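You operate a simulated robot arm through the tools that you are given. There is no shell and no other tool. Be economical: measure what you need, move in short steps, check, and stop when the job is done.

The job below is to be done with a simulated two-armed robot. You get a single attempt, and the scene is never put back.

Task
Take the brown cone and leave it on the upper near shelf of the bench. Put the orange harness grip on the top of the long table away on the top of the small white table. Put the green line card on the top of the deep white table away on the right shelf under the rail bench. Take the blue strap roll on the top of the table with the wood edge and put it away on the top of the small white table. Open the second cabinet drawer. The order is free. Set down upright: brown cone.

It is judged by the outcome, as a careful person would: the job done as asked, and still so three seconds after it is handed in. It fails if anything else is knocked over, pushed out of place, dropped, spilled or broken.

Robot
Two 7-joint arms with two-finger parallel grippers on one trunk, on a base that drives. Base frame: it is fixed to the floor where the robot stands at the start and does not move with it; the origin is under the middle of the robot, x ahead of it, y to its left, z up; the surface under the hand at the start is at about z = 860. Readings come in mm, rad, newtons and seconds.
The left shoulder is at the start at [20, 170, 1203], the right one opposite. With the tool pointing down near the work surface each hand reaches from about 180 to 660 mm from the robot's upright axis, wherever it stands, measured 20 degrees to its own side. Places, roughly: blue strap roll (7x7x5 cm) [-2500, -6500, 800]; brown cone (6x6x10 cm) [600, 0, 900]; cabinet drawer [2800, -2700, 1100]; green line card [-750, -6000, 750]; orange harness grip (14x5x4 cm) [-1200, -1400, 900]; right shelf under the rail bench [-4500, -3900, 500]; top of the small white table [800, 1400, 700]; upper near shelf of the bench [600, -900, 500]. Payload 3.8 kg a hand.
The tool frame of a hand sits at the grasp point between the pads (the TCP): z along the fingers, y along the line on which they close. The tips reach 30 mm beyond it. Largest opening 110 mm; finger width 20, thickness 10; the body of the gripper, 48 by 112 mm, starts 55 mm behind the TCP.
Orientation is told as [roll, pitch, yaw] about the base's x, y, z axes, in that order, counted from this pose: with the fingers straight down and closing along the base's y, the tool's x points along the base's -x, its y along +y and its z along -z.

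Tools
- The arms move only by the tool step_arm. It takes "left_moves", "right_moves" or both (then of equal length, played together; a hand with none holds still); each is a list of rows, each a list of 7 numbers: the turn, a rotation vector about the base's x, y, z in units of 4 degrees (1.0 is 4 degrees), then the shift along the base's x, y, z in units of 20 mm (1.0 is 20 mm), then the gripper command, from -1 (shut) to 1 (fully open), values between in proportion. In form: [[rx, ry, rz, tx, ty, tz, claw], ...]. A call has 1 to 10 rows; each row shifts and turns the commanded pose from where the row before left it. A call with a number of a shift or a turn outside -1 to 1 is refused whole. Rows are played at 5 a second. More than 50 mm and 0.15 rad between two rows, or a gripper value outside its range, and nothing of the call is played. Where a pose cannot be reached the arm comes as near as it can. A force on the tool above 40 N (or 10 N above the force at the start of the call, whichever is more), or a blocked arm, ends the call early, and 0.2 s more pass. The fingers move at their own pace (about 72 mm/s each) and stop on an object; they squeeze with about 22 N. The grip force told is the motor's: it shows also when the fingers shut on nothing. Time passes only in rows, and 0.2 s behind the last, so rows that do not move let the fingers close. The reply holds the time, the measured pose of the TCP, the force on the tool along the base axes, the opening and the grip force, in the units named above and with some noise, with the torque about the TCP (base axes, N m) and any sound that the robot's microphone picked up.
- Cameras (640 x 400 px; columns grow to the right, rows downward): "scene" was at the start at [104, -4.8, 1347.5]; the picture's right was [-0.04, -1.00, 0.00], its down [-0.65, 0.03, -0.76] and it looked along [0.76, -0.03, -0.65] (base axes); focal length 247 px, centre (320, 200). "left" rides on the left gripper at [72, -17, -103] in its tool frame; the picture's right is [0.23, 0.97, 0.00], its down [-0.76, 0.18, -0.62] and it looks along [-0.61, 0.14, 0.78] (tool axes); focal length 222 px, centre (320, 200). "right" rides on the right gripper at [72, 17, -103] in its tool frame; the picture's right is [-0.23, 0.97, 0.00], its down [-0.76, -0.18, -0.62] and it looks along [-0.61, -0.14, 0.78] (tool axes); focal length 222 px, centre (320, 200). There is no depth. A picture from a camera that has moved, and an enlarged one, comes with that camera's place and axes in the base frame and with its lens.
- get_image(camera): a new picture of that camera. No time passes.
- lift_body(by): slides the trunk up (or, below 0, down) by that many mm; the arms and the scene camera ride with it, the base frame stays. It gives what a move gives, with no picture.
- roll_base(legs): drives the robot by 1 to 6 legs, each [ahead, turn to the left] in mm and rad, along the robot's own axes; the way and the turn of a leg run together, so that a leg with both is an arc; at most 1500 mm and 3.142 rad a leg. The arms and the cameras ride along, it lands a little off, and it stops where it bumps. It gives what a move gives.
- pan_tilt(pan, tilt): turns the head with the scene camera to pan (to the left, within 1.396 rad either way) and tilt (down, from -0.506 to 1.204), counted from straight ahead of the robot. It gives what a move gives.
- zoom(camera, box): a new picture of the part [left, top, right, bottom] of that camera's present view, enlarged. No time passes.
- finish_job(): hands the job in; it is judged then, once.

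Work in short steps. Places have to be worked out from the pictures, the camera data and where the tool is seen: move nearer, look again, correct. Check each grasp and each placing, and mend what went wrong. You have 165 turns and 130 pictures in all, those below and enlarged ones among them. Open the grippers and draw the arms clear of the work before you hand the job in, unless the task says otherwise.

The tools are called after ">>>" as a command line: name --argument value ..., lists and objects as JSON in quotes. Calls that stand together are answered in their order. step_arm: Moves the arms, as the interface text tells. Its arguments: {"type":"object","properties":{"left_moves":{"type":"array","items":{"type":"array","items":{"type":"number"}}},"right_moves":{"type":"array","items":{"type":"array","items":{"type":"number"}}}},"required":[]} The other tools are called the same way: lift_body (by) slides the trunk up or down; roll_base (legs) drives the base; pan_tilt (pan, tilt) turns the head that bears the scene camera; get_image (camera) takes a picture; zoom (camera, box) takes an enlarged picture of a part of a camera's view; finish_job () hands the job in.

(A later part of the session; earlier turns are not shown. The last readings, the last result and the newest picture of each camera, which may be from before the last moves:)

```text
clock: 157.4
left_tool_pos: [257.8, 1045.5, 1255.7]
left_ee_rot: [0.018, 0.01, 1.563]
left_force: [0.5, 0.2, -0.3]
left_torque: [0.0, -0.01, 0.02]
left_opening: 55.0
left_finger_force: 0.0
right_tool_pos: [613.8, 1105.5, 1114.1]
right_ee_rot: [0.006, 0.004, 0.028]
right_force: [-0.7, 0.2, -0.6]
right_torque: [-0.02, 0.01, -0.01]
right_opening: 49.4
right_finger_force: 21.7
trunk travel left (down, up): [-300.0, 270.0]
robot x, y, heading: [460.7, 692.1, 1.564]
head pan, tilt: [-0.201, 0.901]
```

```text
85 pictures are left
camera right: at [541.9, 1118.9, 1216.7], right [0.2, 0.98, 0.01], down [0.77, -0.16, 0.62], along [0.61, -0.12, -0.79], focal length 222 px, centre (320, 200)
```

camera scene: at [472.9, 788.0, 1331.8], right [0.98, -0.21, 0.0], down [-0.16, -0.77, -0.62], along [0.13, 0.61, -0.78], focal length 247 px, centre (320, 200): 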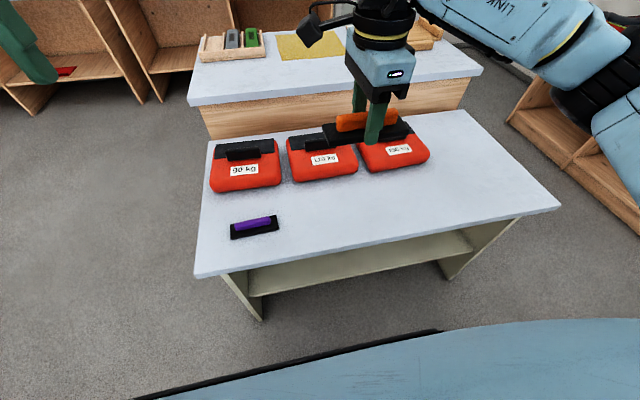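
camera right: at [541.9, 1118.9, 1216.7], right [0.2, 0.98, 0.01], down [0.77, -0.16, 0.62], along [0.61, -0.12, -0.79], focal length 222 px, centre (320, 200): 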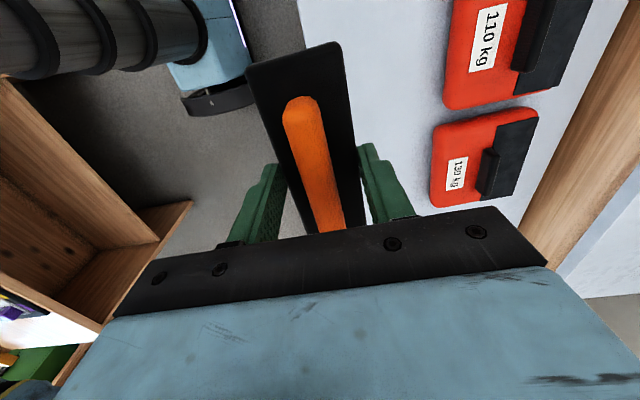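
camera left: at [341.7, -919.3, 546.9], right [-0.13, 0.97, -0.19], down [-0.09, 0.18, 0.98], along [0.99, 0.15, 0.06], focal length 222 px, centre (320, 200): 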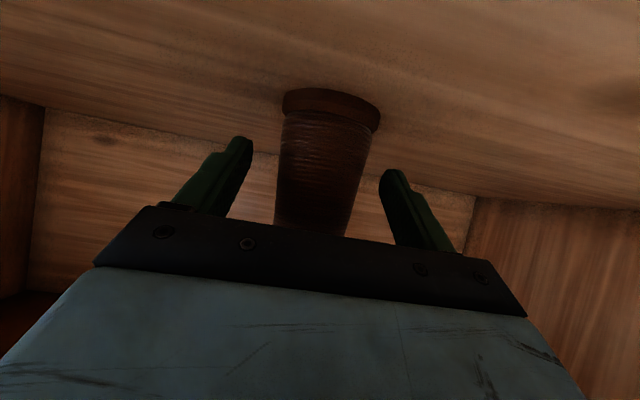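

Free spot at about [620, 1205]. I lower the trunk 120 mm and bring the grip over it.

>>> lift_body --by -120

>>> step_arm --right_moves '[[0, 0, 0, 0, 1, -0.8, -1], [0, 0, 0, 0, 1, -1, -1], [0, 0, 0, 0, 1, -1, -1], [0, 0, 0, 0, 1, -1, -1], [0, 0, 0, 0, 1, -1, -1], [0, 0, 0, 0, 0, -1, -1], [0, 0, 0, 0, 0, -1, -1], [0, 0, 0, 0, 0, -1, -1], [0, 0, 0, 0, 0, -1, -1]]'

>>> get_image --camera "right"

>>> get_image --camera "scene"

```text
clock: 158.9
left_tool_pos: [258.4, 1045.2, 1137.0]
left_ee_rot: [0.018, 0.01, 1.564]
left_force: [0.2, 0.5, -0.2]
left_torque: [-0.02, 0.0, -0.03]
left_opening: 54.9
left_finger_force: 0.0
right_tool_pos: [614.1, 1104.0, 992.8]
right_ee_rot: [0.01, 0.004, 0.027]
right_force: [0.3, 1.2, -0.1]
right_torque: [0.0, 0.02, 0.01]
right_opening: 49.1
right_finger_force: 21.9
trunk travel left (down, up): [-180.0, 390.0]
robot x, y, heading: [459.5, 693.3, 1.561]
head pan, tilt: [-0.201, 0.901]
```

```text
clock: 160.9
left_tool_pos: [259.8, 1044.3, 1136.2]
left_ee_rot: [0.016, 0.01, 1.564]
left_force: [0.7, -0.6, -0.9]
left_torque: [-0.01, 0.02, 0.0]
left_opening: 55.2
left_finger_force: 0.0
right_tool_pos: [615.3, 1207.4, 814.8]
right_ee_rot: [0.008, 0.003, 0.027]
right_force: [0.7, -0.4, -0.3]
right_torque: [-0.01, 0.0, 0.04]
right_opening: 48.9
right_finger_force: 21.4
trunk travel left (down, up): [-180.0, 390.0]
robot x, y, heading: [458.7, 693.5, 1.557]
head pan, tilt: [-0.201, 0.901]
```

```text
84 pictures are left
camera right: at [542.7, 1221.0, 919.4], right [0.2, 0.98, 0.01], down [0.77, -0.16, 0.62], along [0.61, -0.12, -0.79], focal length 222 px, centre (320, 200)
```

right: 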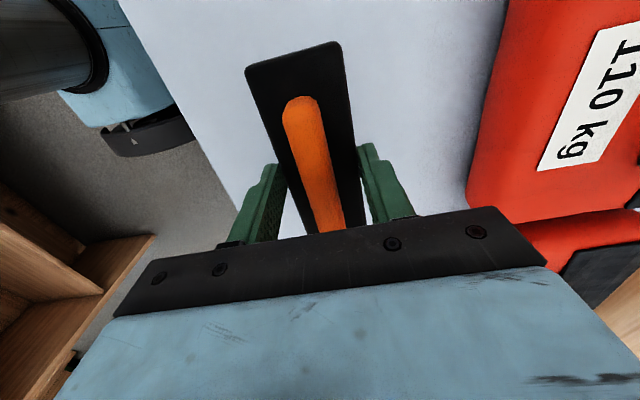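

```text
83 pictures are left
camera scene: at [473.0, 788.0, 1211.7], right [0.98, -0.21, 0.0], down [-0.16, -0.77, -0.62], along [0.13, 0.61, -0.78], focal length 247 px, centre (320, 200)
```

scene: 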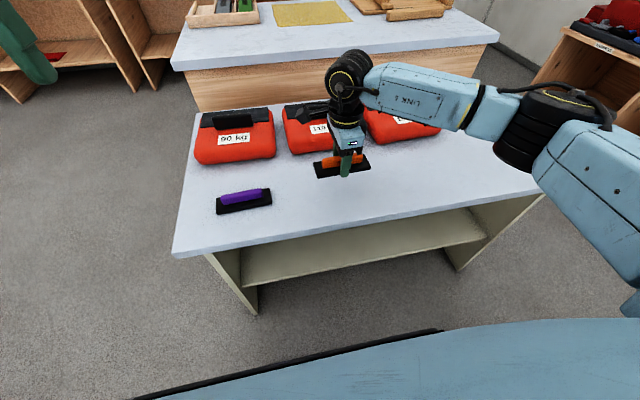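

Good spot, clear of the red cases. I lower in small rows until contact.

>>> step_arm --right_moves '[[0, 0, 0, 0, 0, -0.5, -1], [0, 0, 0, 0, 0, -0.5, -1], [0, 0, 0, 0, 0, -0.5, -1], [0, 0, 0, 0, 0, -0.3, -1], [0, 0, 0, 0, 0, -0.3, -1], [0, 0, 0, 0, 0, -0.2, -1], [0, 0, 0, 0, 0, -0.2, -1], [0, 0, 0, 0, 0, -0.2, -1], [0, 0, 0, 0, 0, -0.2, -1]]'

```text
clock: 162.9
left_tool_pos: [258.3, 1045.4, 1136.2]
left_ee_rot: [0.015, 0.01, 1.565]
left_force: [-0.2, -0.8, 0.0]
left_torque: [0.0, 0.01, -0.01]
left_opening: 55.1
left_finger_force: 0.0
right_tool_pos: [613.0, 1207.5, 757.4]
right_ee_rot: [0.009, 0.004, 0.028]
right_force: [0.1, 1.1, -0.6]
right_torque: [0.0, -0.05, 0.04]
right_opening: 48.8
right_finger_force: 22.0
trunk travel left (down, up): [-180.0, 390.0]
robot x, y, heading: [459.4, 696.7, 1.56]
head pan, tilt: [-0.201, 0.901]
```

No contact yet; I go on down slowly.

>>> step_arm --right_moves '[[0, 0, 0, 0, 0, -0.2, -1], [0, 0, 0, 0, 0, -0.2, -1], [0, 0, 0, 0, 0, -0.2, -1], [0, 0, 0, 0, 0, -0.2, -1], [0, 0, 0, 0, 0, -0.2, -1], [0, 0, 0, 0, 0, -0.2, -1], [0, 0, 0, 0, 0, -0.2, -1], [0, 0, 0, 0, 0, -0.2, -1]]'

```text
clock: 164.0
left_tool_pos: [257.5, 1043.0, 1137.0]
left_ee_rot: [0.017, 0.009, 1.563]
left_force: [1.0, -0.2, -0.6]
left_torque: [0.01, -0.02, 0.0]
left_opening: 54.8
left_finger_force: 0.1
right_tool_pos: [613.5, 1206.9, 750.2]
right_ee_rot: [0.016, 0.008, 0.026]
right_force: [1.3, -7.2, 14.8]
right_torque: [-0.32, -0.26, -0.05]
right_opening: 49.2
right_finger_force: 22.5
trunk travel left (down, up): [-180.0, 390.0]
robot x, y, heading: [453.5, 693.9, 1.564]
head pan, tilt: [-0.201, 0.901]
stopped in row 5 (right hand): the force on the tool passed its limit at 44 N (the readings are from after the stop); the commanded pose is now the measured one
```

Contact at z≈750. I rise 1 mm, open, and lift straight up.

>>> step_arm --right_moves '[[0, 0, 0, 0, 0, 0.05, -1], [0, 0, 0, 0, 0, 0, 0.3], [0, 0, 0, 0, 0, 0, 0.6], [0, 0, 0, 0, 0, 0, 0.6], [0, 0, 0, 0, 0, 0.5, 0.6], [0, 0, 0, 0, 0, 1, 0.6], [0, 0, 0, 0, 0, 1, 0.6], [0, 0, 0, 0, 0, 1, 0.6], [0, 0, 0, 0, 0, 1, 0.6], [0, 0, 0, 0, 0, 1, 0.6]]'

>>> step_arm --right_moves '[[0, 0, 1, 0, 0, 1, 0.6], [0, 0, 1, 0, 0, 1, 0.6], [0, 0, 1, 0, 0, 1, 0.6], [0, 0, 1, 0, 0, 1, 0.6], [0, 0, 1, 0, -0.6, 1, 0.6], [0, 0, 1, 0, -0.6, 1, 0.6], [0, 0, 1, 0, -0.6, 1, 0.6], [0, 0, 1, 0, -0.6, 1, 0.6], [0, 0, 1, 0, -0.6, 1, 0.6], [0, 0, 1, 0, -0.6, 1, 0.6]]'

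>>> get_image --camera "scene"

```text
clock: 166.2
left_tool_pos: [258.4, 1044.7, 1136.6]
left_ee_rot: [0.017, 0.01, 1.562]
left_force: [-0.2, -0.2, 0.0]
left_torque: [0.03, 0.01, -0.01]
left_opening: 55.1
left_finger_force: 0.1
right_tool_pos: [611.9, 1207.4, 858.7]
right_ee_rot: [0.015, 0.007, 0.026]
right_force: [0.0, 0.5, -0.5]
right_torque: [0.0, 0.01, 0.03]
right_opening: 88.0
right_finger_force: 0.1
trunk travel left (down, up): [-180.0, 390.0]
robot x, y, heading: [458.0, 696.6, 1.557]
head pan, tilt: [-0.201, 0.901]
```

```text
clock: 168.4
left_tool_pos: [258.6, 1045.8, 1136.7]
left_ee_rot: [0.018, 0.011, 1.562]
left_force: [-0.5, -0.1, 0.0]
left_torque: [0.02, 0.01, 0.0]
left_opening: 54.9
left_finger_force: 0.1
right_tool_pos: [614.8, 1134.5, 1059.2]
right_ee_rot: [0.012, 0.007, 0.725]
right_force: [0.5, 0.4, 0.3]
right_torque: [-0.03, 0.01, 0.04]
right_opening: 88.1
right_finger_force: 0.0
trunk travel left (down, up): [-180.0, 390.0]
robot x, y, heading: [458.9, 697.0, 1.564]
head pan, tilt: [-0.201, 0.901]
```

```text
82 pictures are left
camera scene: at [473.1, 787.5, 1211.8], right [0.98, -0.21, 0.0], down [-0.16, -0.77, -0.62], along [0.13, 0.61, -0.78], focal length 247 px, centre (320, 200)
```

scene: 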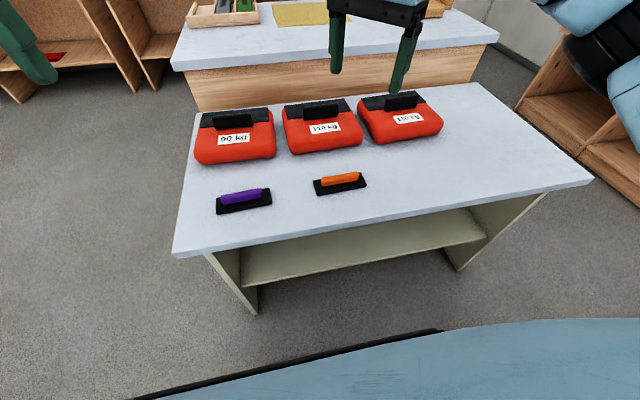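

The grip lies well on the white table. I restore the right hand's yaw and the trunk height, then drive east along y≈690 to find the way to the green cabinet.

>>> step_arm --right_moves '[[0, 0, 1, 0, -0.5, 0.3, 0], [0, 0, 1, 0.2, -0.5, 0.3, 0], [0, 0, 1, 0.2, -0.5, 0.3, 0], [0, 0, 1, 0.2, -0.5, 0.3, 0], [0, 0, 1, 0.2, -0.5, 0.3, 0], [0, 0, 1, 0.2, -0.5, 0.3, 0], [0, 0, 1, 0.2, -0.5, 0.3, 0], [0, 0, 1, 0.2, -0.5, 0.3, 0], [0, 0, 1, 0.2, -0.5, 0.3, 0], [0, 0, 1, 0.2, -0.5, 0.3, 0]]'

>>> step_arm --right_moves '[[0, 0, 1, 0, 0, 0.5, 0], [0, 0, 1, 0, 0, 0.5, 0], [0, 0, 0, 0, 0, 0.5, 0]]'

>>> lift_body --by 120

>>> roll_base --legs '[[-100, 0], [0, -1.57], [1000, 0], [0, -0.9]]'

>>> pan_tilt --pan 0 --tilt 0.3

>>> get_image --camera "scene"

```text
clock: 170.6
left_tool_pos: [259.6, 1045.7, 1136.2]
left_ee_rot: [0.017, 0.01, 1.565]
left_force: [0.6, 0.0, -0.1]
left_torque: [-0.01, 0.03, 0.03]
left_opening: 55.0
left_finger_force: 0.0
right_tool_pos: [651.0, 1034.4, 1119.5]
right_ee_rot: [0.018, 0.005, 1.424]
right_force: [0.3, -0.2, -0.9]
right_torque: [0.02, 0.02, -0.06]
right_opening: 55.0
right_finger_force: 0.1
trunk travel left (down, up): [-180.0, 390.0]
robot x, y, heading: [458.8, 700.9, 1.56]
head pan, tilt: [-0.201, 0.901]
```

```text
clock: 171.4
left_tool_pos: [258.1, 1045.6, 1136.2]
left_ee_rot: [0.017, 0.011, 1.565]
left_force: [1.3, 0.1, -0.1]
left_torque: [0.0, -0.02, 0.02]
left_opening: 55.0
left_finger_force: 0.0
right_tool_pos: [649.3, 1034.5, 1147.9]
right_ee_rot: [0.015, 0.007, 1.563]
right_force: [0.1, 0.6, 0.6]
right_torque: [0.03, 0.02, 0.0]
right_opening: 55.1
right_finger_force: 0.1
trunk travel left (down, up): [-180.0, 390.0]
robot x, y, heading: [461.7, 694.8, 1.56]
head pan, tilt: [-0.201, 0.901]
```

```text
clock: 172.9
left_tool_pos: [258.3, 1045.5, 1256.7]
left_ee_rot: [0.016, 0.011, 1.563]
left_force: [0.7, 0.0, -0.3]
left_torque: [0.0, 0.02, 0.01]
left_opening: 54.9
left_finger_force: 0.0
right_tool_pos: [649.7, 1033.8, 1268.9]
right_ee_rot: [0.016, 0.006, 1.561]
right_force: [0.1, -0.5, 0.3]
right_torque: [0.01, 0.02, -0.02]
right_opening: 54.7
right_finger_force: 0.0
trunk travel left (down, up): [-300.0, 270.0]
robot x, y, heading: [460.6, 695.2, 1.563]
head pan, tilt: [-0.201, 0.901]
```

```text
clock: 184.9
left_tool_pos: [1842.5, 487.4, 1257.1]
left_ee_rot: [0.017, 0.013, -0.866]
left_force: [-0.5, 1.6, 0.2]
left_torque: [0.02, 0.03, 0.0]
left_opening: 55.1
left_finger_force: 0.1
right_tool_pos: [1540.7, 239.9, 1268.8]
right_ee_rot: [0.015, 0.007, -0.867]
right_force: [0.6, 0.1, -0.2]
right_torque: [0.02, -0.01, 0.01]
right_opening: 55.2
right_finger_force: 0.2
trunk travel left (down, up): [-300.0, 270.0]
robot x, y, heading: [1460.2, 624.1, -0.867]
head pan, tilt: [-0.201, 0.901]
```

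```text
clock: 185.9
left_tool_pos: [1840.9, 487.3, 1256.5]
left_ee_rot: [0.018, 0.01, -0.866]
left_force: [-0.4, 0.1, 1.0]
left_torque: [0.0, -0.03, -0.01]
left_opening: 55.1
left_finger_force: 0.0
right_tool_pos: [1539.7, 241.4, 1268.4]
right_ee_rot: [0.014, 0.007, -0.865]
right_force: [-0.2, 0.1, -0.2]
right_torque: [0.01, 0.01, 0.0]
right_opening: 55.1
right_finger_force: 0.1
trunk travel left (down, up): [-300.0, 270.0]
robot x, y, heading: [1458.7, 623.2, -0.864]
head pan, tilt: [0.0, 0.3]
```

```text
81 pictures are left
camera scene: at [1534.3, 533.9, 1383.9], right [-0.76, -0.65, 0.0], down [-0.19, 0.23, -0.95], along [0.62, -0.73, -0.3], focal length 247 px, centre (320, 200)
```

scene: 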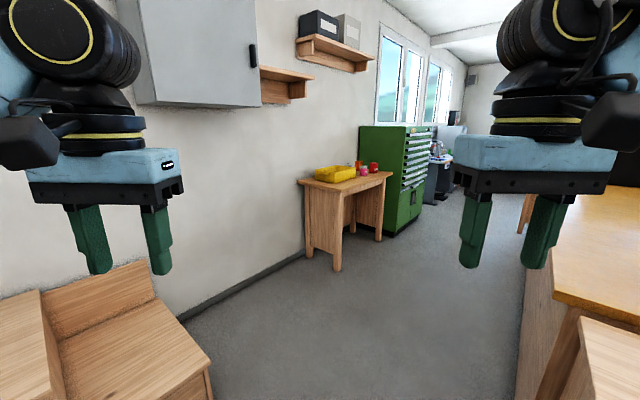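

An aisle runs between the bench and the wall to the green drawer cabinet, whose drawers face -x (front at x≈2705, y≈-2300 to -3100). I drive down the aisle and face it.

>>> roll_base --legs '[[0, -0.19], [1060, 0], [0, -0.515], [1150, 0], [1150, 0], [0, 1.571]]'

>>> pan_tilt --pan 0 --tilt 0.4

>>> get_image --camera "scene"

```text
clock: 208.6
left_tool_pos: [2240.1, -2478.5, 1256.7]
left_ee_rot: [0.018, 0.01, -0.066]
left_force: [0.8, -0.1, -0.6]
left_torque: [0.0, 0.01, -0.01]
left_opening: 54.9
left_finger_force: 0.0
right_tool_pos: [2206.4, -2869.9, 1269.3]
right_ee_rot: [0.014, 0.007, -0.068]
right_force: [0.1, 0.2, -0.1]
right_torque: [-0.01, 0.05, -0.02]
right_opening: 54.8
right_finger_force: 0.1
trunk travel left (down, up): [-300.0, 270.0]
robot x, y, heading: [1879.0, -2658.6, -0.072]
head pan, tilt: [0.0, 0.3]
```

```text
clock: 209.2
left_tool_pos: [2240.7, -2477.9, 1257.9]
left_ee_rot: [0.017, 0.011, -0.067]
left_force: [-0.9, 0.1, -0.9]
left_torque: [0.0, -0.02, 0.03]
left_opening: 55.2
left_finger_force: 0.2
right_tool_pos: [2207.5, -2868.2, 1269.8]
right_ee_rot: [0.014, 0.006, -0.068]
right_force: [0.3, -0.2, -0.7]
right_torque: [0.0, 0.0, -0.01]
right_opening: 54.8
right_finger_force: 0.1
trunk travel left (down, up): [-300.0, 270.0]
robot x, y, heading: [1877.2, -2661.7, -0.073]
head pan, tilt: [0.0, 0.4]
```

```text
80 pictures are left
camera scene: at [1990.5, -2667.2, 1374.8], right [-0.07, -1.0, 0.0], down [-0.39, 0.03, -0.92], along [0.92, -0.06, -0.39], focal length 247 px, centre (320, 200)
```

scene: 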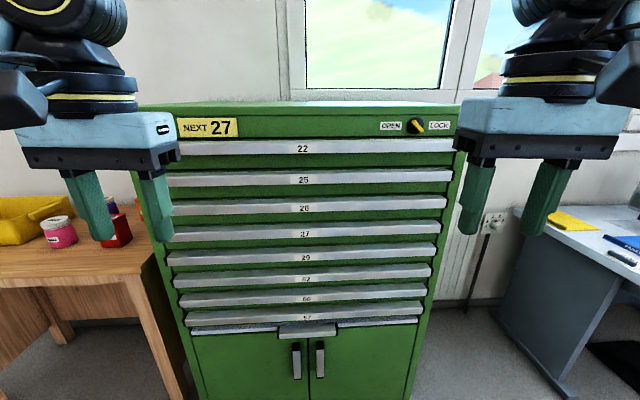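

A drawer cabinet with handles bars and an OPEN/LOCK knob. I zoom on the top part to read knob and drawer handles.

>>> zoom --camera "scene" --box '[300, 95, 480, 215]'

>>> zoom --camera "scene" --box '[150, 100, 330, 220]'

```text
3.33 times, centred on (390, 155) of scene
camera zoom: at [1990.5, -2667.2, 1374.8], right [-0.07, -1.0, 0.0], down [-0.39, 0.03, -0.92], along [0.92, -0.06, -0.39], focal length 824 px, centre (87, 350)
```

zoom: 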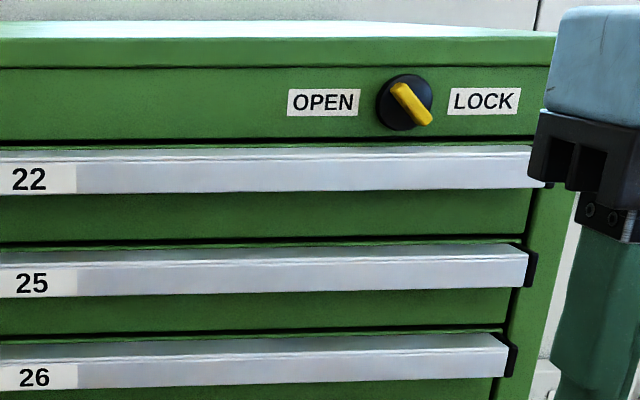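

```text
3.33 times, centred on (240, 160) of scene
camera zoom: at [1990.5, -2667.2, 1374.8], right [-0.07, -1.0, 0.0], down [-0.39, 0.03, -0.92], along [0.92, -0.06, -0.39], focal length 824 px, centre (587, 333)
```

zoom: 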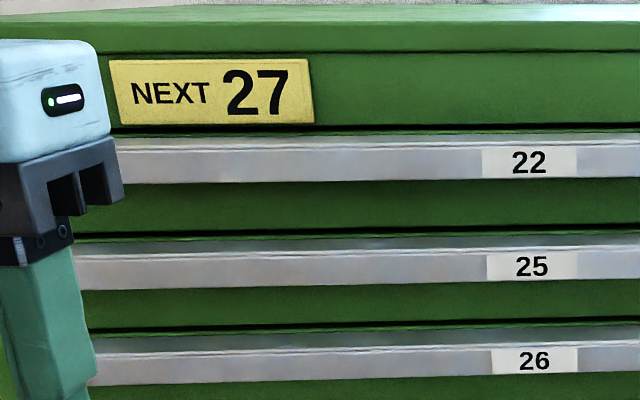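

I'll pinch the second handle (label 25) from above and below with horizontal fingers. I square up, then yaw the right hand by -90° in free air and move it ahead.

>>> roll_base --legs '[[0, 0.073]]'

>>> step_arm --right_moves '[[0, 0, -1, 0.3, 0, 0, 0], [0, 0, -1, 0.3, 0, 0, 0], [0, 0, -1, 0.3, 0, 0, 0], [0, 0, -1, 0.3, 0, 0, 0], [0, 0, -1, 0.3, 0, 0, 0], [0, 0, -1, 0.3, 0, 0, 0], [0, 0, -1, 0.3, 0, 0, 0], [0, 0, -1, 0.3, 0, 0, 0], [0, 0, -1, 0.3, 0, 0, 0], [0, 0, -1, 0.3, 0, 0, 0]]'

>>> step_arm --right_moves '[[0, 0, -1, 0.3, 0, 0, 0], [0, 0, -1, 0.3, 0, 0, 0], [0, 0, -1, 0.3, 0, 0, 0], [0, 0, -1, 0.3, 0, 0, 0], [0, 0, -1, 0.3, 0, 0, 0], [0, 0, -1, 0.3, 0, 0, 0], [0, 0, -1, 0.3, 0, 0, 0], [0, 0, -1, 0.3, 0, 0, 0], [0, 0, -1, 0.3, 0, 0, 0], [0, 0, -1, 0.3, 0, 0, 0]]'

>>> step_arm --right_moves '[[0, 0, -1, 0.3, 0, 0, 0], [0, 0, -1, 0.3, 0, 0, 0], [0, 0, -0.5, 0.3, 0, 0, 0], [0, -1, 0, 0.3, 0, 0, 0], [0, -1, 0, 0.3, 0, 0, 0], [0, -1, 0, 0.3, 0, 0, 0], [0, -1, 0, 0.3, 0, 0, 0], [0, -1, 0, 0.3, 0, 0, 0], [0, -1, 0, 0.3, 0, 0, 0]]'

```text
clock: 210.1
left_tool_pos: [2227.1, -2453.2, 1256.8]
left_ee_rot: [0.017, 0.01, 0.007]
left_force: [0.5, 0.5, -0.1]
left_torque: [0.01, 0.0, 0.01]
left_opening: 55.2
left_finger_force: 0.1
right_tool_pos: [2221.7, -2844.0, 1269.7]
right_ee_rot: [0.014, 0.006, 0.006]
right_force: [0.1, 0.5, -0.3]
right_torque: [-0.02, -0.01, 0.0]
right_opening: 54.8
right_finger_force: 0.0
trunk travel left (down, up): [-300.0, 270.0]
robot x, y, heading: [1874.7, -2656.4, 0.004]
head pan, tilt: [0.0, 0.4]
```

```text
clock: 212.3
left_tool_pos: [2227.3, -2452.6, 1257.1]
left_ee_rot: [0.017, 0.01, 0.005]
left_force: [-0.3, 0.3, 0.5]
left_torque: [0.04, 0.0, 0.03]
left_opening: 55.0
left_finger_force: 0.1
right_tool_pos: [2280.8, -2842.5, 1269.7]
right_ee_rot: [0.015, 0.008, -0.694]
right_force: [-0.1, 0.4, -0.4]
right_torque: [-0.01, 0.02, -0.04]
right_opening: 55.0
right_finger_force: 0.0
trunk travel left (down, up): [-300.0, 270.0]
robot x, y, heading: [1880.2, -2657.9, 0.009]
head pan, tilt: [0.0, 0.4]
```

```text
clock: 214.5
left_tool_pos: [2227.1, -2453.6, 1257.1]
left_ee_rot: [0.02, 0.009, 0.007]
left_force: [0.4, -0.2, -0.6]
left_torque: [0.0, -0.04, -0.02]
left_opening: 55.1
left_finger_force: 0.1
right_tool_pos: [2341.3, -2843.2, 1269.4]
right_ee_rot: [0.013, 0.007, -1.393]
right_force: [0.2, 0.3, -0.2]
right_torque: [0.0, 0.01, -0.02]
right_opening: 55.3
right_finger_force: 0.1
trunk travel left (down, up): [-300.0, 270.0]
robot x, y, heading: [1879.7, -2662.0, 0.004]
head pan, tilt: [0.0, 0.4]
```

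```text
clock: 216.5
left_tool_pos: [2226.7, -2453.8, 1257.8]
left_ee_rot: [0.017, 0.01, 0.006]
left_force: [0.2, -1.2, 0.4]
left_torque: [-0.04, 0.0, 0.02]
left_opening: 55.2
left_finger_force: 0.0
right_tool_pos: [2395.1, -2843.8, 1268.7]
right_ee_rot: [0.434, 0.004, -1.566]
right_force: [0.4, 0.5, 0.5]
right_torque: [0.03, -0.01, -0.01]
right_opening: 55.1
right_finger_force: 0.0
trunk travel left (down, up): [-300.0, 270.0]
robot x, y, heading: [1876.6, -2659.1, 0.005]
head pan, tilt: [0.0, 0.4]
```

All reachable. I finish the pitch to horizontal, moving toward the handle's middle and lowering to about z≈1180.

>>> step_arm --right_moves '[[0, -1, 0, 0, 0.3, -0.3, 0.3], [0, -1, 0, 0, 0.3, -0.3, 0.3], [0, -1, 0, 0, 0.3, -0.3, 0.3], [0, -1, 0, 0, 0.3, -0.3, 0.3], [0, -1, 0, 0, 0.3, -0.3, 0.3], [0, -1, 0, 0, 0.3, -0.3, 0.3], [0, -1, 0, 0, 0.3, -0.3, 0.3], [0, -1, 0, 0, 0.3, -0.3, 0.3], [0, -1, 0, 0, 0.3, -0.3, 0.3], [0, -1, 0, 0, 0.3, -0.3, 0.3]]'

>>> step_arm --right_moves '[[0, -1, 0, 0, 0.3, -0.3, 0.3], [0, -1, 0, 0, 0.3, -0.3, 0.3], [0, -1, 0, 0, 0.3, -0.3, 0.3], [0, -1, 0, 0, 0.3, -0.3, 0.3], [0, -1, 0, 0, 0.3, -0.3, 0.3], [0, -1, 0, 0, 0.3, -0.3, 0.3], [0, -0.5, 0, 0, 0.3, -0.3, 0.3], [0, 0, 0, 0, 0, 0, 0.3]]'

>>> get_image --camera "right"

>>> get_image --camera "scene"

```text
clock: 218.7
left_tool_pos: [2226.1, -2453.5, 1256.8]
left_ee_rot: [0.016, 0.01, 0.008]
left_force: [0.8, 0.3, 0.0]
left_torque: [-0.05, 0.0, 0.01]
left_opening: 54.9
left_finger_force: 0.1
right_tool_pos: [2394.4, -2784.4, 1208.9]
right_ee_rot: [1.132, -0.001, -1.563]
right_force: [0.8, 0.1, 0.2]
right_torque: [-0.01, 0.05, 0.03]
right_opening: 71.8
right_finger_force: 0.0
trunk travel left (down, up): [-300.0, 270.0]
robot x, y, heading: [1876.5, -2656.2, 0.008]
head pan, tilt: [0.0, 0.4]
```

```text
clock: 220.5
left_tool_pos: [2226.2, -2452.3, 1256.3]
left_ee_rot: [0.017, 0.011, 0.007]
left_force: [0.0, -0.1, 0.6]
left_torque: [0.01, 0.03, 0.04]
left_opening: 55.0
left_finger_force: 0.1
right_tool_pos: [2395.3, -2740.6, 1166.7]
right_ee_rot: [1.585, -0.006, -1.564]
right_force: [0.5, -0.2, -0.7]
right_torque: [-0.01, -0.02, 0.02]
right_opening: 71.4
right_finger_force: 0.1
trunk travel left (down, up): [-300.0, 270.0]
robot x, y, heading: [1879.3, -2657.9, 0.002]
head pan, tilt: [0.0, 0.4]
```

```text
77 pictures are left
camera right: at [2291.7, -2669.8, 1181.1], right [-0.01, -0.22, 0.97], down [-0.62, -0.77, -0.18], along [0.79, -0.6, -0.13], focal length 222 px, centre (320, 200)
```

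right: 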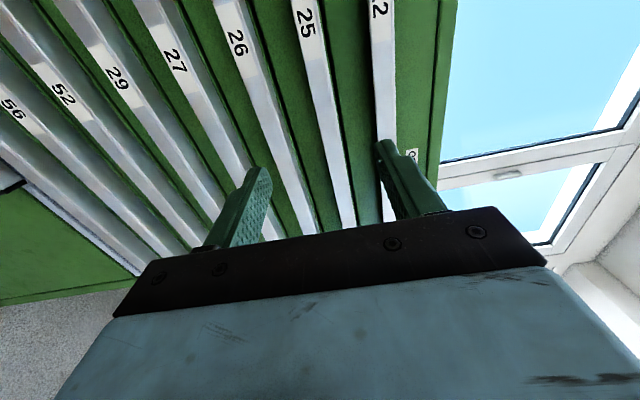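

```text
76 pictures are left
camera scene: at [1990.5, -2659.0, 1374.8], right [0.0, -1.0, 0.0], down [-0.39, 0.0, -0.92], along [0.92, 0.0, -0.39], focal length 247 px, centre (320, 200)
```

scene: 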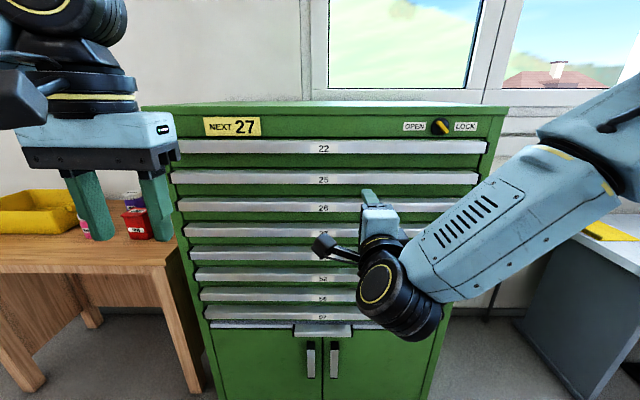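

Triangulating label 25 gives the handle front at x≈2617, z≈1167; my TCP is at z 1167, fingers clear of the neighbours. I roll ahead 150 mm, then check.

>>> roll_base --legs '[[150, 0]]'

>>> get_image --camera "right"

>>> get_image --camera "scene"

```text
clock: 221.8
left_tool_pos: [2374.7, -2453.6, 1256.0]
left_ee_rot: [0.017, 0.011, 0.003]
left_force: [-0.2, 0.5, 0.0]
left_torque: [0.05, 0.0, 0.0]
left_opening: 55.1
left_finger_force: 0.0
right_tool_pos: [2542.0, -2742.0, 1166.0]
right_ee_rot: [1.587, -0.004, -1.568]
right_force: [0.2, -0.4, 0.5]
right_torque: [-0.02, -0.03, 0.02]
right_opening: 71.7
right_finger_force: 0.1
trunk travel left (down, up): [-300.0, 270.0]
robot x, y, heading: [2025.6, -2657.8, 0.002]
head pan, tilt: [0.0, 0.4]
```

```text
75 pictures are left
camera right: at [2438.9, -2671.0, 1180.7], right [-0.01, -0.22, 0.97], down [-0.62, -0.76, -0.18], along [0.79, -0.61, -0.13], focal length 222 px, centre (320, 200)
```

right: 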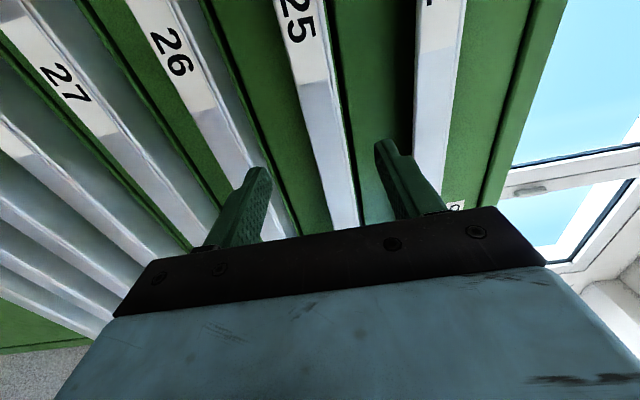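

```text
74 pictures are left
camera scene: at [2138.0, -2659.0, 1374.6], right [0.0, -1.0, 0.0], down [-0.39, 0.0, -0.92], along [0.92, 0.0, -0.39], focal length 247 px, centre (320, 200)
```

scene: 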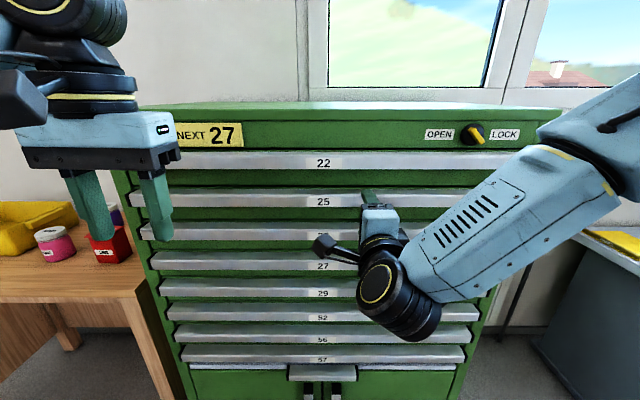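

Bar 25 is centred between the fingers. I advance about 70 mm in small rows.

>>> step_arm --right_moves '[[0, 0, 0, 0.5, 0, 0, 0.3], [0, 0, 0, 0.5, 0, 0, 0.3], [0, 0, 0, 0.5, 0, 0, 0.3], [0, 0, 0, 0.5, 0, 0, 0.3], [0, 0, 0, 0.5, 0, 0, 0.3], [0, 0, 0, 0.3, 0, 0, 0.3], [0, 0, 0, 0.3, 0, 0, 0.3], [0, 0, 0, 0.2, 0, 0, 0.3], [0, 0, 0, 0, 0, 0, 0.3]]'

>>> get_image --camera "right"

```text
clock: 223.8
left_tool_pos: [2373.3, -2454.8, 1256.6]
left_ee_rot: [0.019, 0.01, 0.003]
left_force: [0.1, 0.1, -0.7]
left_torque: [0.01, -0.01, -0.01]
left_opening: 54.9
left_finger_force: 0.1
right_tool_pos: [2607.5, -2745.9, 1166.8]
right_ee_rot: [1.584, -0.005, -1.567]
right_force: [-0.1, -0.5, -0.1]
right_torque: [-0.01, -0.03, 0.0]
right_opening: 71.4
right_finger_force: 0.0
trunk travel left (down, up): [-300.0, 270.0]
robot x, y, heading: [2025.3, -2659.6, -0.001]
head pan, tilt: [0.0, 0.4]
```

```text
73 pictures are left
camera right: at [2504.1, -2672.5, 1181.6], right [-0.01, -0.22, 0.97], down [-0.62, -0.76, -0.18], along [0.79, -0.61, -0.13], focal length 222 px, centre (320, 200)
```

right: 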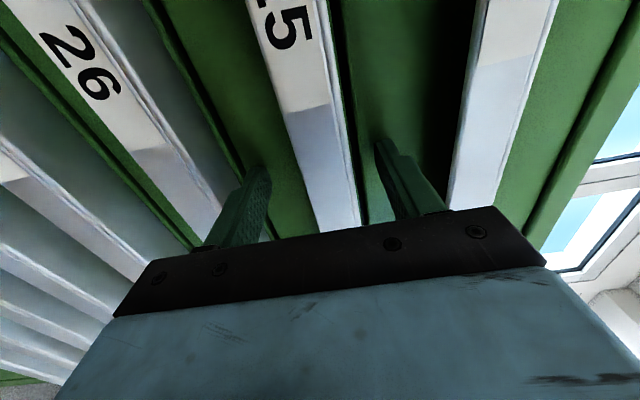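

The fingers straddle the bar; I advance up to 20 mm more, stopping on contact, and then close.

>>> step_arm --right_moves '[[0, 0, 0, 0.25, 0, 0, 0.3], [0, 0, 0, 0.25, 0, 0, 0.3], [0, 0, 0, 0.25, 0, 0, 0.3], [0, 0, 0, 0.25, 0, 0, 0.3]]'

>>> step_arm --right_moves '[[0, 0, 0, 0, 0, 0, -1], [0, 0, 0, 0, 0, 0, -1], [0, 0, 0, 0, 0, 0, -1], [0, 0, 0, 0, 0, 0, -1], [0, 0, 0, 0, 0, 0, -1]]'

>>> get_image --camera "right"

```text
clock: 224.6
left_tool_pos: [2368.3, -2455.1, 1257.8]
left_ee_rot: [0.019, 0.005, 0.001]
left_force: [0.4, 0.3, 0.9]
left_torque: [-0.02, -0.01, -0.01]
left_opening: 55.0
left_finger_force: 0.1
right_tool_pos: [2611.7, -2743.3, 1166.4]
right_ee_rot: [1.58, -0.004, -1.566]
right_force: [-27.3, -4.6, 5.9]
right_torque: [-0.22, 0.85, -0.38]
right_opening: 68.6
right_finger_force: 0.1
trunk travel left (down, up): [-300.0, 270.0]
robot x, y, heading: [2022.3, -2657.9, -0.002]
head pan, tilt: [0.0, 0.4]
stopped in row 3 (right hand): the force on the tool passed its limit at 45 N (the readings are from after the stop); the commanded pose is now the measured one
```

```text
clock: 225.8
left_tool_pos: [2368.7, -2454.7, 1259.0]
left_ee_rot: [0.018, 0.005, 0.003]
left_force: [-0.2, -0.5, 0.1]
left_torque: [-0.04, -0.02, 0.03]
left_opening: 55.1
left_finger_force: 0.0
right_tool_pos: [2611.0, -2742.9, 1163.2]
right_ee_rot: [1.577, -0.008, -1.562]
right_force: [-36.4, -2.7, -4.6]
right_torque: [0.74, 1.8, -0.43]
right_opening: 45.7
right_finger_force: 22.3
trunk travel left (down, up): [-300.0, 270.0]
robot x, y, heading: [2025.8, -2657.1, -0.006]
head pan, tilt: [0.0, 0.4]
```

```text
72 pictures are left
camera right: at [2507.3, -2671.9, 1179.7], right [0.0, -0.22, 0.98], down [-0.62, -0.77, -0.18], along [0.79, -0.6, -0.13], focal length 222 px, centre (320, 200)
```

right: 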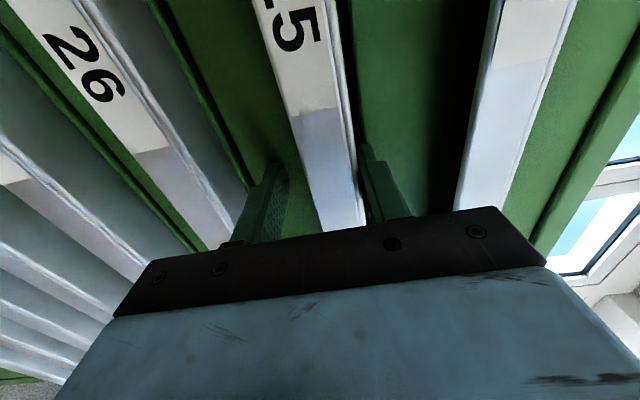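

The upper finger is touching but the lower one not, and I press on the face with 36 N. I open slightly, back off 6 mm, raise 5 mm and close again.

>>> step_arm --right_moves '[[0, 0, 0, 0, 0, 0, 0.2], [0, 0, 0, -0.25, 0, 0, 0.2], [0, 0, 0, -0.1, 0, 0.25, 0.2], [0, 0, 0, 0, 0, 0, -1], [0, 0, 0, 0, 0, 0, -1], [0, 0, 0, 0, 0, 0, -1], [0, 0, 0, 0, 0, 0, -1]]'

>>> get_image --camera "right"

```text
clock: 227.4
left_tool_pos: [2372.0, -2455.0, 1257.7]
left_ee_rot: [0.018, 0.009, 0.003]
left_force: [0.1, 0.1, -0.5]
left_torque: [0.0, -0.03, -0.03]
left_opening: 54.8
left_finger_force: 0.1
right_tool_pos: [2609.2, -2744.6, 1172.9]
right_ee_rot: [1.586, -0.002, -1.568]
right_force: [4.1, -2.7, 26.6]
right_torque: [0.93, 0.2, -0.35]
right_opening: 27.5
right_finger_force: 44.9
trunk travel left (down, up): [-300.0, 270.0]
robot x, y, heading: [2020.4, -2658.0, 0.003]
head pan, tilt: [0.0, 0.4]
```

```text
71 pictures are left
camera right: at [2505.5, -2672.9, 1187.8], right [-0.02, -0.22, 0.97], down [-0.62, -0.76, -0.19], along [0.79, -0.61, -0.13], focal length 222 px, centre (320, 200)
```

right: 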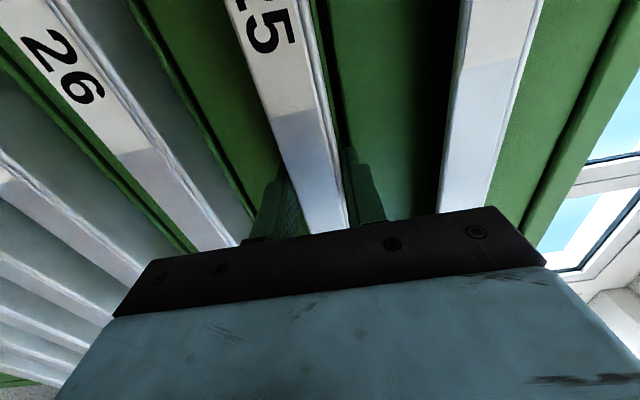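

Gripped at 27.5 mm. I pull gently 40 mm with the arm to see whether the drawer gives.

>>> step_arm --right_moves '[[0, 0, 0, -0.2, 0, -0.1, -1], [0, 0, 0, -0.4, 0, 0, -1], [0, 0, 0, -0.5, 0, 0, -1], [0, 0, 0, -0.5, 0, 0, -1], [0, 0, 0, -0.5, 0, 0, -1], [0, 0, 0, 0, 0, 0, -1]]'

>>> get_image --camera "scene"

```text
clock: 228.3
left_tool_pos: [2374.1, -2455.4, 1256.9]
left_ee_rot: [0.018, 0.009, 0.004]
left_force: [0.3, 0.1, 0.5]
left_torque: [0.01, 0.04, 0.02]
left_opening: 55.0
left_finger_force: 0.1
right_tool_pos: [2586.4, -2744.0, 1171.9]
right_ee_rot: [1.594, -0.002, -1.571]
right_force: [-0.5, -2.6, 10.8]
right_torque: [0.45, 0.75, 0.5]
right_opening: 27.6
right_finger_force: 45.4
trunk travel left (down, up): [-300.0, 270.0]
robot x, y, heading: [2022.1, -2657.4, 0.001]
head pan, tilt: [0.0, 0.4]
stopped in row 4 (right hand): the force on the tool passed its limit at 41 N (the readings are from after the stop); the commanded pose is now the measured one
```

```text
70 pictures are left
camera scene: at [2136.4, -2659.7, 1374.4], right [0.0, -1.0, 0.0], down [-0.39, 0.0, -0.92], along [0.92, 0.0, -0.39], focal length 247 px, centre (320, 200)
```

scene: 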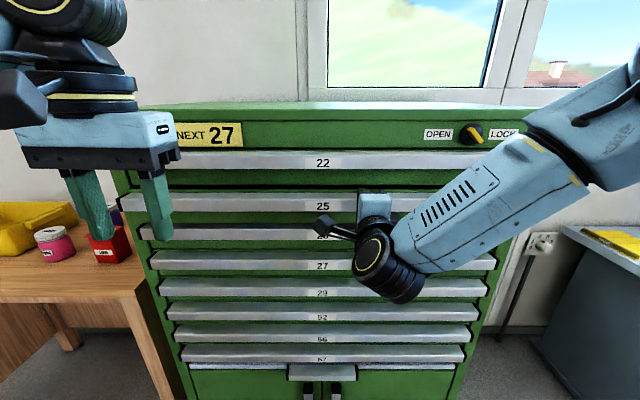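

The drawer has slid out 23 mm, so it is unlocked; the force limit stopped the call. I continue with slower rows.

>>> step_arm --right_moves '[[0, 0, 0, -0.2, 0, -0.05, -1], [0, 0, 0, -0.25, 0, 0, -1], [0, 0, 0, -0.25, 0, 0, -1], [0, 0, 0, -0.25, 0, 0, -1], [0, 0, 0, -0.25, 0, 0, -1], [0, 0, 0, -0.25, 0, 0, -1], [0, 0, 0, -0.25, 0, 0, -1], [0, 0, 0, -0.25, 0, 0, -1], [0, 0, 0, -0.25, 0, 0, -1], [0, 0, 0, -0.25, 0, 0, -1]]'

```text
clock: 230.5
left_tool_pos: [2370.7, -2456.3, 1258.2]
left_ee_rot: [0.017, 0.008, 0.002]
left_force: [-0.2, -1.0, -0.1]
left_torque: [-0.01, 0.05, -0.05]
left_opening: 55.2
left_finger_force: 0.1
right_tool_pos: [2535.6, -2745.1, 1172.8]
right_ee_rot: [1.599, -0.003, -1.572]
right_force: [0.2, -7.8, 28.3]
right_torque: [0.86, 0.6, 0.25]
right_opening: 27.7
right_finger_force: 45.7
trunk travel left (down, up): [-300.0, 270.0]
robot x, y, heading: [2023.6, -2659.3, -0.0]
head pan, tilt: [0.0, 0.4]
```

It slides well. I relieve the vertical force by raising 3 mm, and try pulling with the base 120 mm.

>>> step_arm --right_moves '[[0, 0, 0, 0, 0, 0.1, -1], [0, 0, 0, 0, 0, 0.1, -1], [0, 0, 0, 0, 0, 0, -1]]'

>>> roll_base --legs '[[-120, 0]]'

>>> get_image --camera "scene"

```text
clock: 231.3
left_tool_pos: [2371.5, -2456.2, 1257.1]
left_ee_rot: [0.018, 0.008, 0.001]
left_force: [0.1, -0.5, -0.2]
left_torque: [-0.01, -0.04, 0.0]
left_opening: 55.0
left_finger_force: 0.0
right_tool_pos: [2537.1, -2745.5, 1173.3]
right_ee_rot: [1.587, -0.005, -1.572]
right_force: [-0.6, -5.2, 7.8]
right_torque: [0.8, 0.12, -0.65]
right_opening: 27.5
right_finger_force: 45.1
trunk travel left (down, up): [-300.0, 270.0]
robot x, y, heading: [2020.3, -2656.0, -0.005]
head pan, tilt: [0.0, 0.4]
```

```text
clock: 232.5
left_tool_pos: [2250.2, -2455.3, 1255.8]
left_ee_rot: [0.018, 0.011, 0.001]
left_force: [-0.4, 0.1, 0.1]
left_torque: [0.01, 0.01, -0.01]
left_opening: 54.9
left_finger_force: 0.0
right_tool_pos: [2414.4, -2744.1, 1172.5]
right_ee_rot: [1.587, -0.006, -1.569]
right_force: [0.5, 1.2, -8.2]
right_torque: [0.98, -0.45, 0.49]
right_opening: 27.8
right_finger_force: 44.5
trunk travel left (down, up): [-300.0, 270.0]
robot x, y, heading: [1902.4, -2657.7, -0.001]
head pan, tilt: [0.0, 0.4]
```

```text
69 pictures are left
camera scene: at [2012.9, -2659.4, 1374.6], right [0.0, -1.0, 0.0], down [-0.39, 0.0, -0.92], along [0.92, 0.0, -0.39], focal length 247 px, centre (320, 200)
```

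scene: 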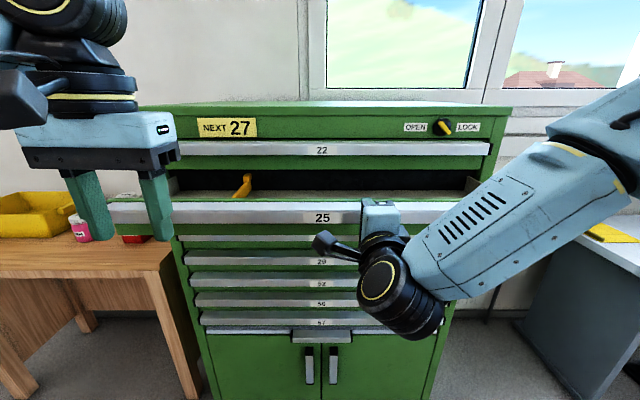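

Drawer 25 is open about 195 mm. I pull another 150 mm for a clear opening.

>>> roll_base --legs '[[-150, 0]]'

>>> get_image --camera "scene"

```text
clock: 233.9
left_tool_pos: [2098.4, -2455.0, 1256.4]
left_ee_rot: [0.017, 0.009, 0.001]
left_force: [-0.1, -0.3, -0.8]
left_torque: [-0.01, -0.05, -0.02]
left_opening: 55.2
left_finger_force: 0.1
right_tool_pos: [2262.0, -2744.0, 1172.2]
right_ee_rot: [1.589, -0.005, -1.569]
right_force: [0.4, -1.8, -5.0]
right_torque: [0.9, -0.4, -0.2]
right_opening: 27.7
right_finger_force: 45.0
trunk travel left (down, up): [-300.0, 270.0]
robot x, y, heading: [1749.1, -2655.7, -0.005]
head pan, tilt: [0.0, 0.4]
```

```text
68 pictures are left
camera scene: at [1861.0, -2659.4, 1374.7], right [0.0, -1.0, 0.0], down [-0.39, 0.0, -0.92], along [0.92, 0.0, -0.39], focal length 247 px, centre (320, 200)
```

scene: 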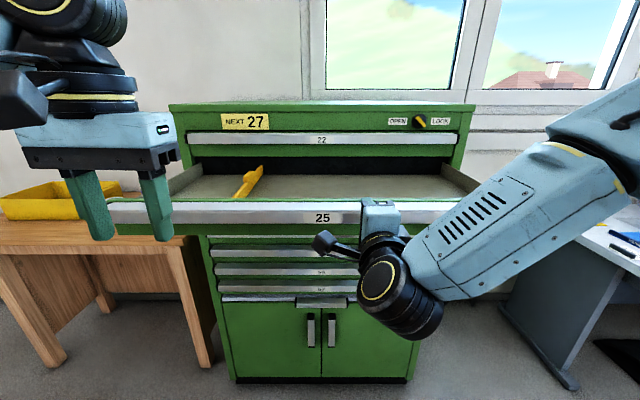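

The drawer stands open about 345 mm. I open the fingers and draw the hand straight back.

>>> step_arm --right_moves '[[0, 0, 0, 0, 0, 0, 0.3], [0, 0, 0, 0, 0, 0, 0.3], [0, 0, 0, 0, 0, 0, 0.3], [0, 0, 0, -0.5, 0, 0, 0.3], [0, 0, 0, -0.7, 0, 0, 0.3], [0, 0, 0, -0.7, 0, 0, 0.3], [0, 0, 0, -0.7, 0, 0, 0.3], [0, 0, 0, -0.7, 0, 0, 0.3], [0, 0, 0, 0, 0, 0, 0.3]]'

>>> get_image --camera "scene"

```text
clock: 235.9
left_tool_pos: [2097.8, -2455.5, 1255.8]
left_ee_rot: [0.017, 0.011, 0.002]
left_force: [0.4, -0.1, 0.5]
left_torque: [0.0, 0.0, -0.04]
left_opening: 54.7
left_finger_force: 0.0
right_tool_pos: [2196.7, -2743.1, 1173.9]
right_ee_rot: [1.586, -0.005, -1.569]
right_force: [-0.2, -0.4, -0.3]
right_torque: [0.03, -0.01, 0.04]
right_opening: 71.3
right_finger_force: 0.0
trunk travel left (down, up): [-300.0, 270.0]
robot x, y, heading: [1751.4, -2656.5, -0.003]
head pan, tilt: [0.0, 0.4]
```

```text
67 pictures are left
camera scene: at [1861.2, -2659.0, 1374.7], right [0.0, -1.0, 0.0], down [-0.39, 0.0, -0.92], along [0.92, 0.0, -0.39], focal length 247 px, centre (320, 200)
```

scene: 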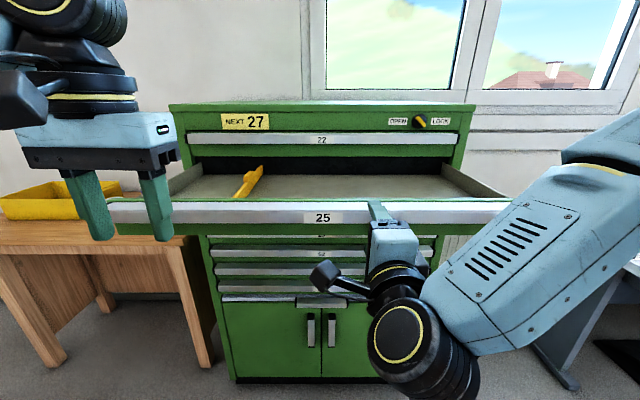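

The drawer stays open. I turn right to face -y, away from the drawer, and straighten the right hand there.

>>> roll_base --legs '[[0, -1.57]]'

>>> step_arm --right_moves '[[1, 0, 0, 0, 0, 0.4, 0.3], [1, 0, 0, 0, 0, 0.4, 0], [1, 0, 0, 0, 0, 0.4, 0], [1, 0, 0, 0, 0, 0.4, 0], [1, 0, 0, 0, 0, 0.4, 0], [1, 0, 0, 0, 0, 0.4, 0], [1, 0, 0, 0, 0, 0.4, 0], [1, 0, 0, 0, 0, 0.4, 0], [1, 0, 0, 0, 0, 0.4, 0], [1, 0, 0, 0, 0, 0.4, 0]]'

>>> step_arm --right_moves '[[1, 0, 0, -0.3, 0, 0.2, 0], [1, 0, 0, -0.3, 0, 0.2, 0], [1, 0, 0, -0.3, 0, 0, 0], [1, 0, 0, -0.3, 0, 0, 0], [1, 0, 0, -0.3, 0, 0, 0], [1, 0, 0, -0.3, 0, 0, 0], [1, 0, 0, -0.3, 0, 0, 0], [1, 0, 0, -0.3, 0, 0, 0], [1, 0, 0, -0.3, 0, 0, 0], [1, 0, 0, -0.3, 0, 0, 0]]'

>>> pan_tilt --pan 0 --tilt 0.25

>>> get_image --camera "scene"

```text
clock: 240.1
left_tool_pos: [1958.0, -3003.1, 1257.5]
left_ee_rot: [0.017, 0.011, -1.551]
left_force: [-0.4, -0.5, 0.1]
left_torque: [-0.02, 0.02, -0.02]
left_opening: 54.9
left_finger_force: 0.0
right_tool_pos: [1670.8, -3106.7, 1173.0]
right_ee_rot: [1.588, -0.005, -3.121]
right_force: [-0.2, 0.1, 0.2]
right_torque: [0.0, 0.01, 0.02]
right_opening: 71.2
right_finger_force: 0.1
trunk travel left (down, up): [-300.0, 270.0]
robot x, y, heading: [1750.1, -2656.2, -1.554]
head pan, tilt: [0.0, 0.4]
```

```text
clock: 242.3
left_tool_pos: [1957.9, -3003.2, 1257.1]
left_ee_rot: [0.018, 0.011, -1.553]
left_force: [-0.2, -0.3, -0.6]
left_torque: [0.03, 0.0, 0.02]
left_opening: 55.3
left_finger_force: 0.0
right_tool_pos: [1671.4, -3104.9, 1251.2]
right_ee_rot: [0.887, 0.008, -3.122]
right_force: [-0.4, -0.1, -0.2]
right_torque: [0.03, 0.01, 0.01]
right_opening: 55.0
right_finger_force: 0.1
trunk travel left (down, up): [-300.0, 270.0]
robot x, y, heading: [1753.6, -2657.0, -1.548]
head pan, tilt: [0.0, 0.4]
```

```text
clock: 244.5
left_tool_pos: [1957.6, -3002.6, 1256.0]
left_ee_rot: [0.019, 0.01, -1.552]
left_force: [-0.4, -0.2, 0.2]
left_torque: [0.0, 0.03, 0.03]
left_opening: 55.2
left_finger_force: 0.0
right_tool_pos: [1612.5, -3107.8, 1260.4]
right_ee_rot: [0.191, 0.019, -3.132]
right_force: [0.1, -0.6, 0.2]
right_torque: [-0.04, 0.02, 0.02]
right_opening: 54.9
right_finger_force: 0.1
trunk travel left (down, up): [-300.0, 270.0]
robot x, y, heading: [1748.5, -2661.4, -1.556]
head pan, tilt: [0.0, 0.4]
```

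```text
clock: 245.2
left_tool_pos: [1958.7, -3003.3, 1255.9]
left_ee_rot: [0.018, 0.011, -1.552]
left_force: [0.0, 0.2, 0.5]
left_torque: [-0.01, 0.02, -0.01]
left_opening: 55.1
left_finger_force: 0.0
right_tool_pos: [1612.3, -3106.1, 1260.1]
right_ee_rot: [0.194, 0.02, -3.132]
right_force: [0.1, -0.1, 0.2]
right_torque: [-0.04, -0.01, 0.02]
right_opening: 54.9
right_finger_force: 0.0
trunk travel left (down, up): [-300.0, 270.0]
robot x, y, heading: [1748.7, -2661.0, -1.558]
head pan, tilt: [0.0, 0.25]
```

```text
66 pictures are left
camera scene: at [1749.5, -2773.3, 1388.7], right [-1.0, -0.02, 0.0], down [0.0, 0.25, -0.97], along [0.02, -0.97, -0.25], focal length 247 px, centre (320, 200)
```

scene: 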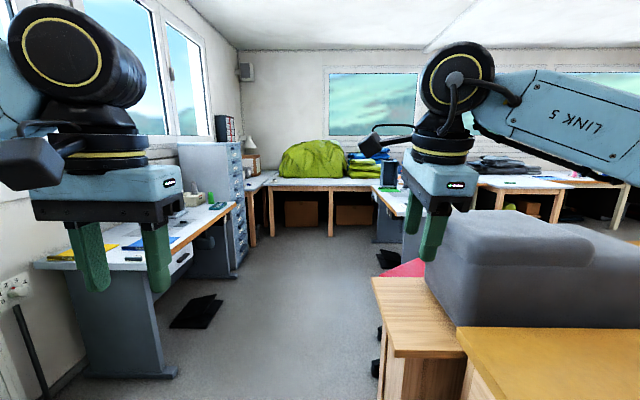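

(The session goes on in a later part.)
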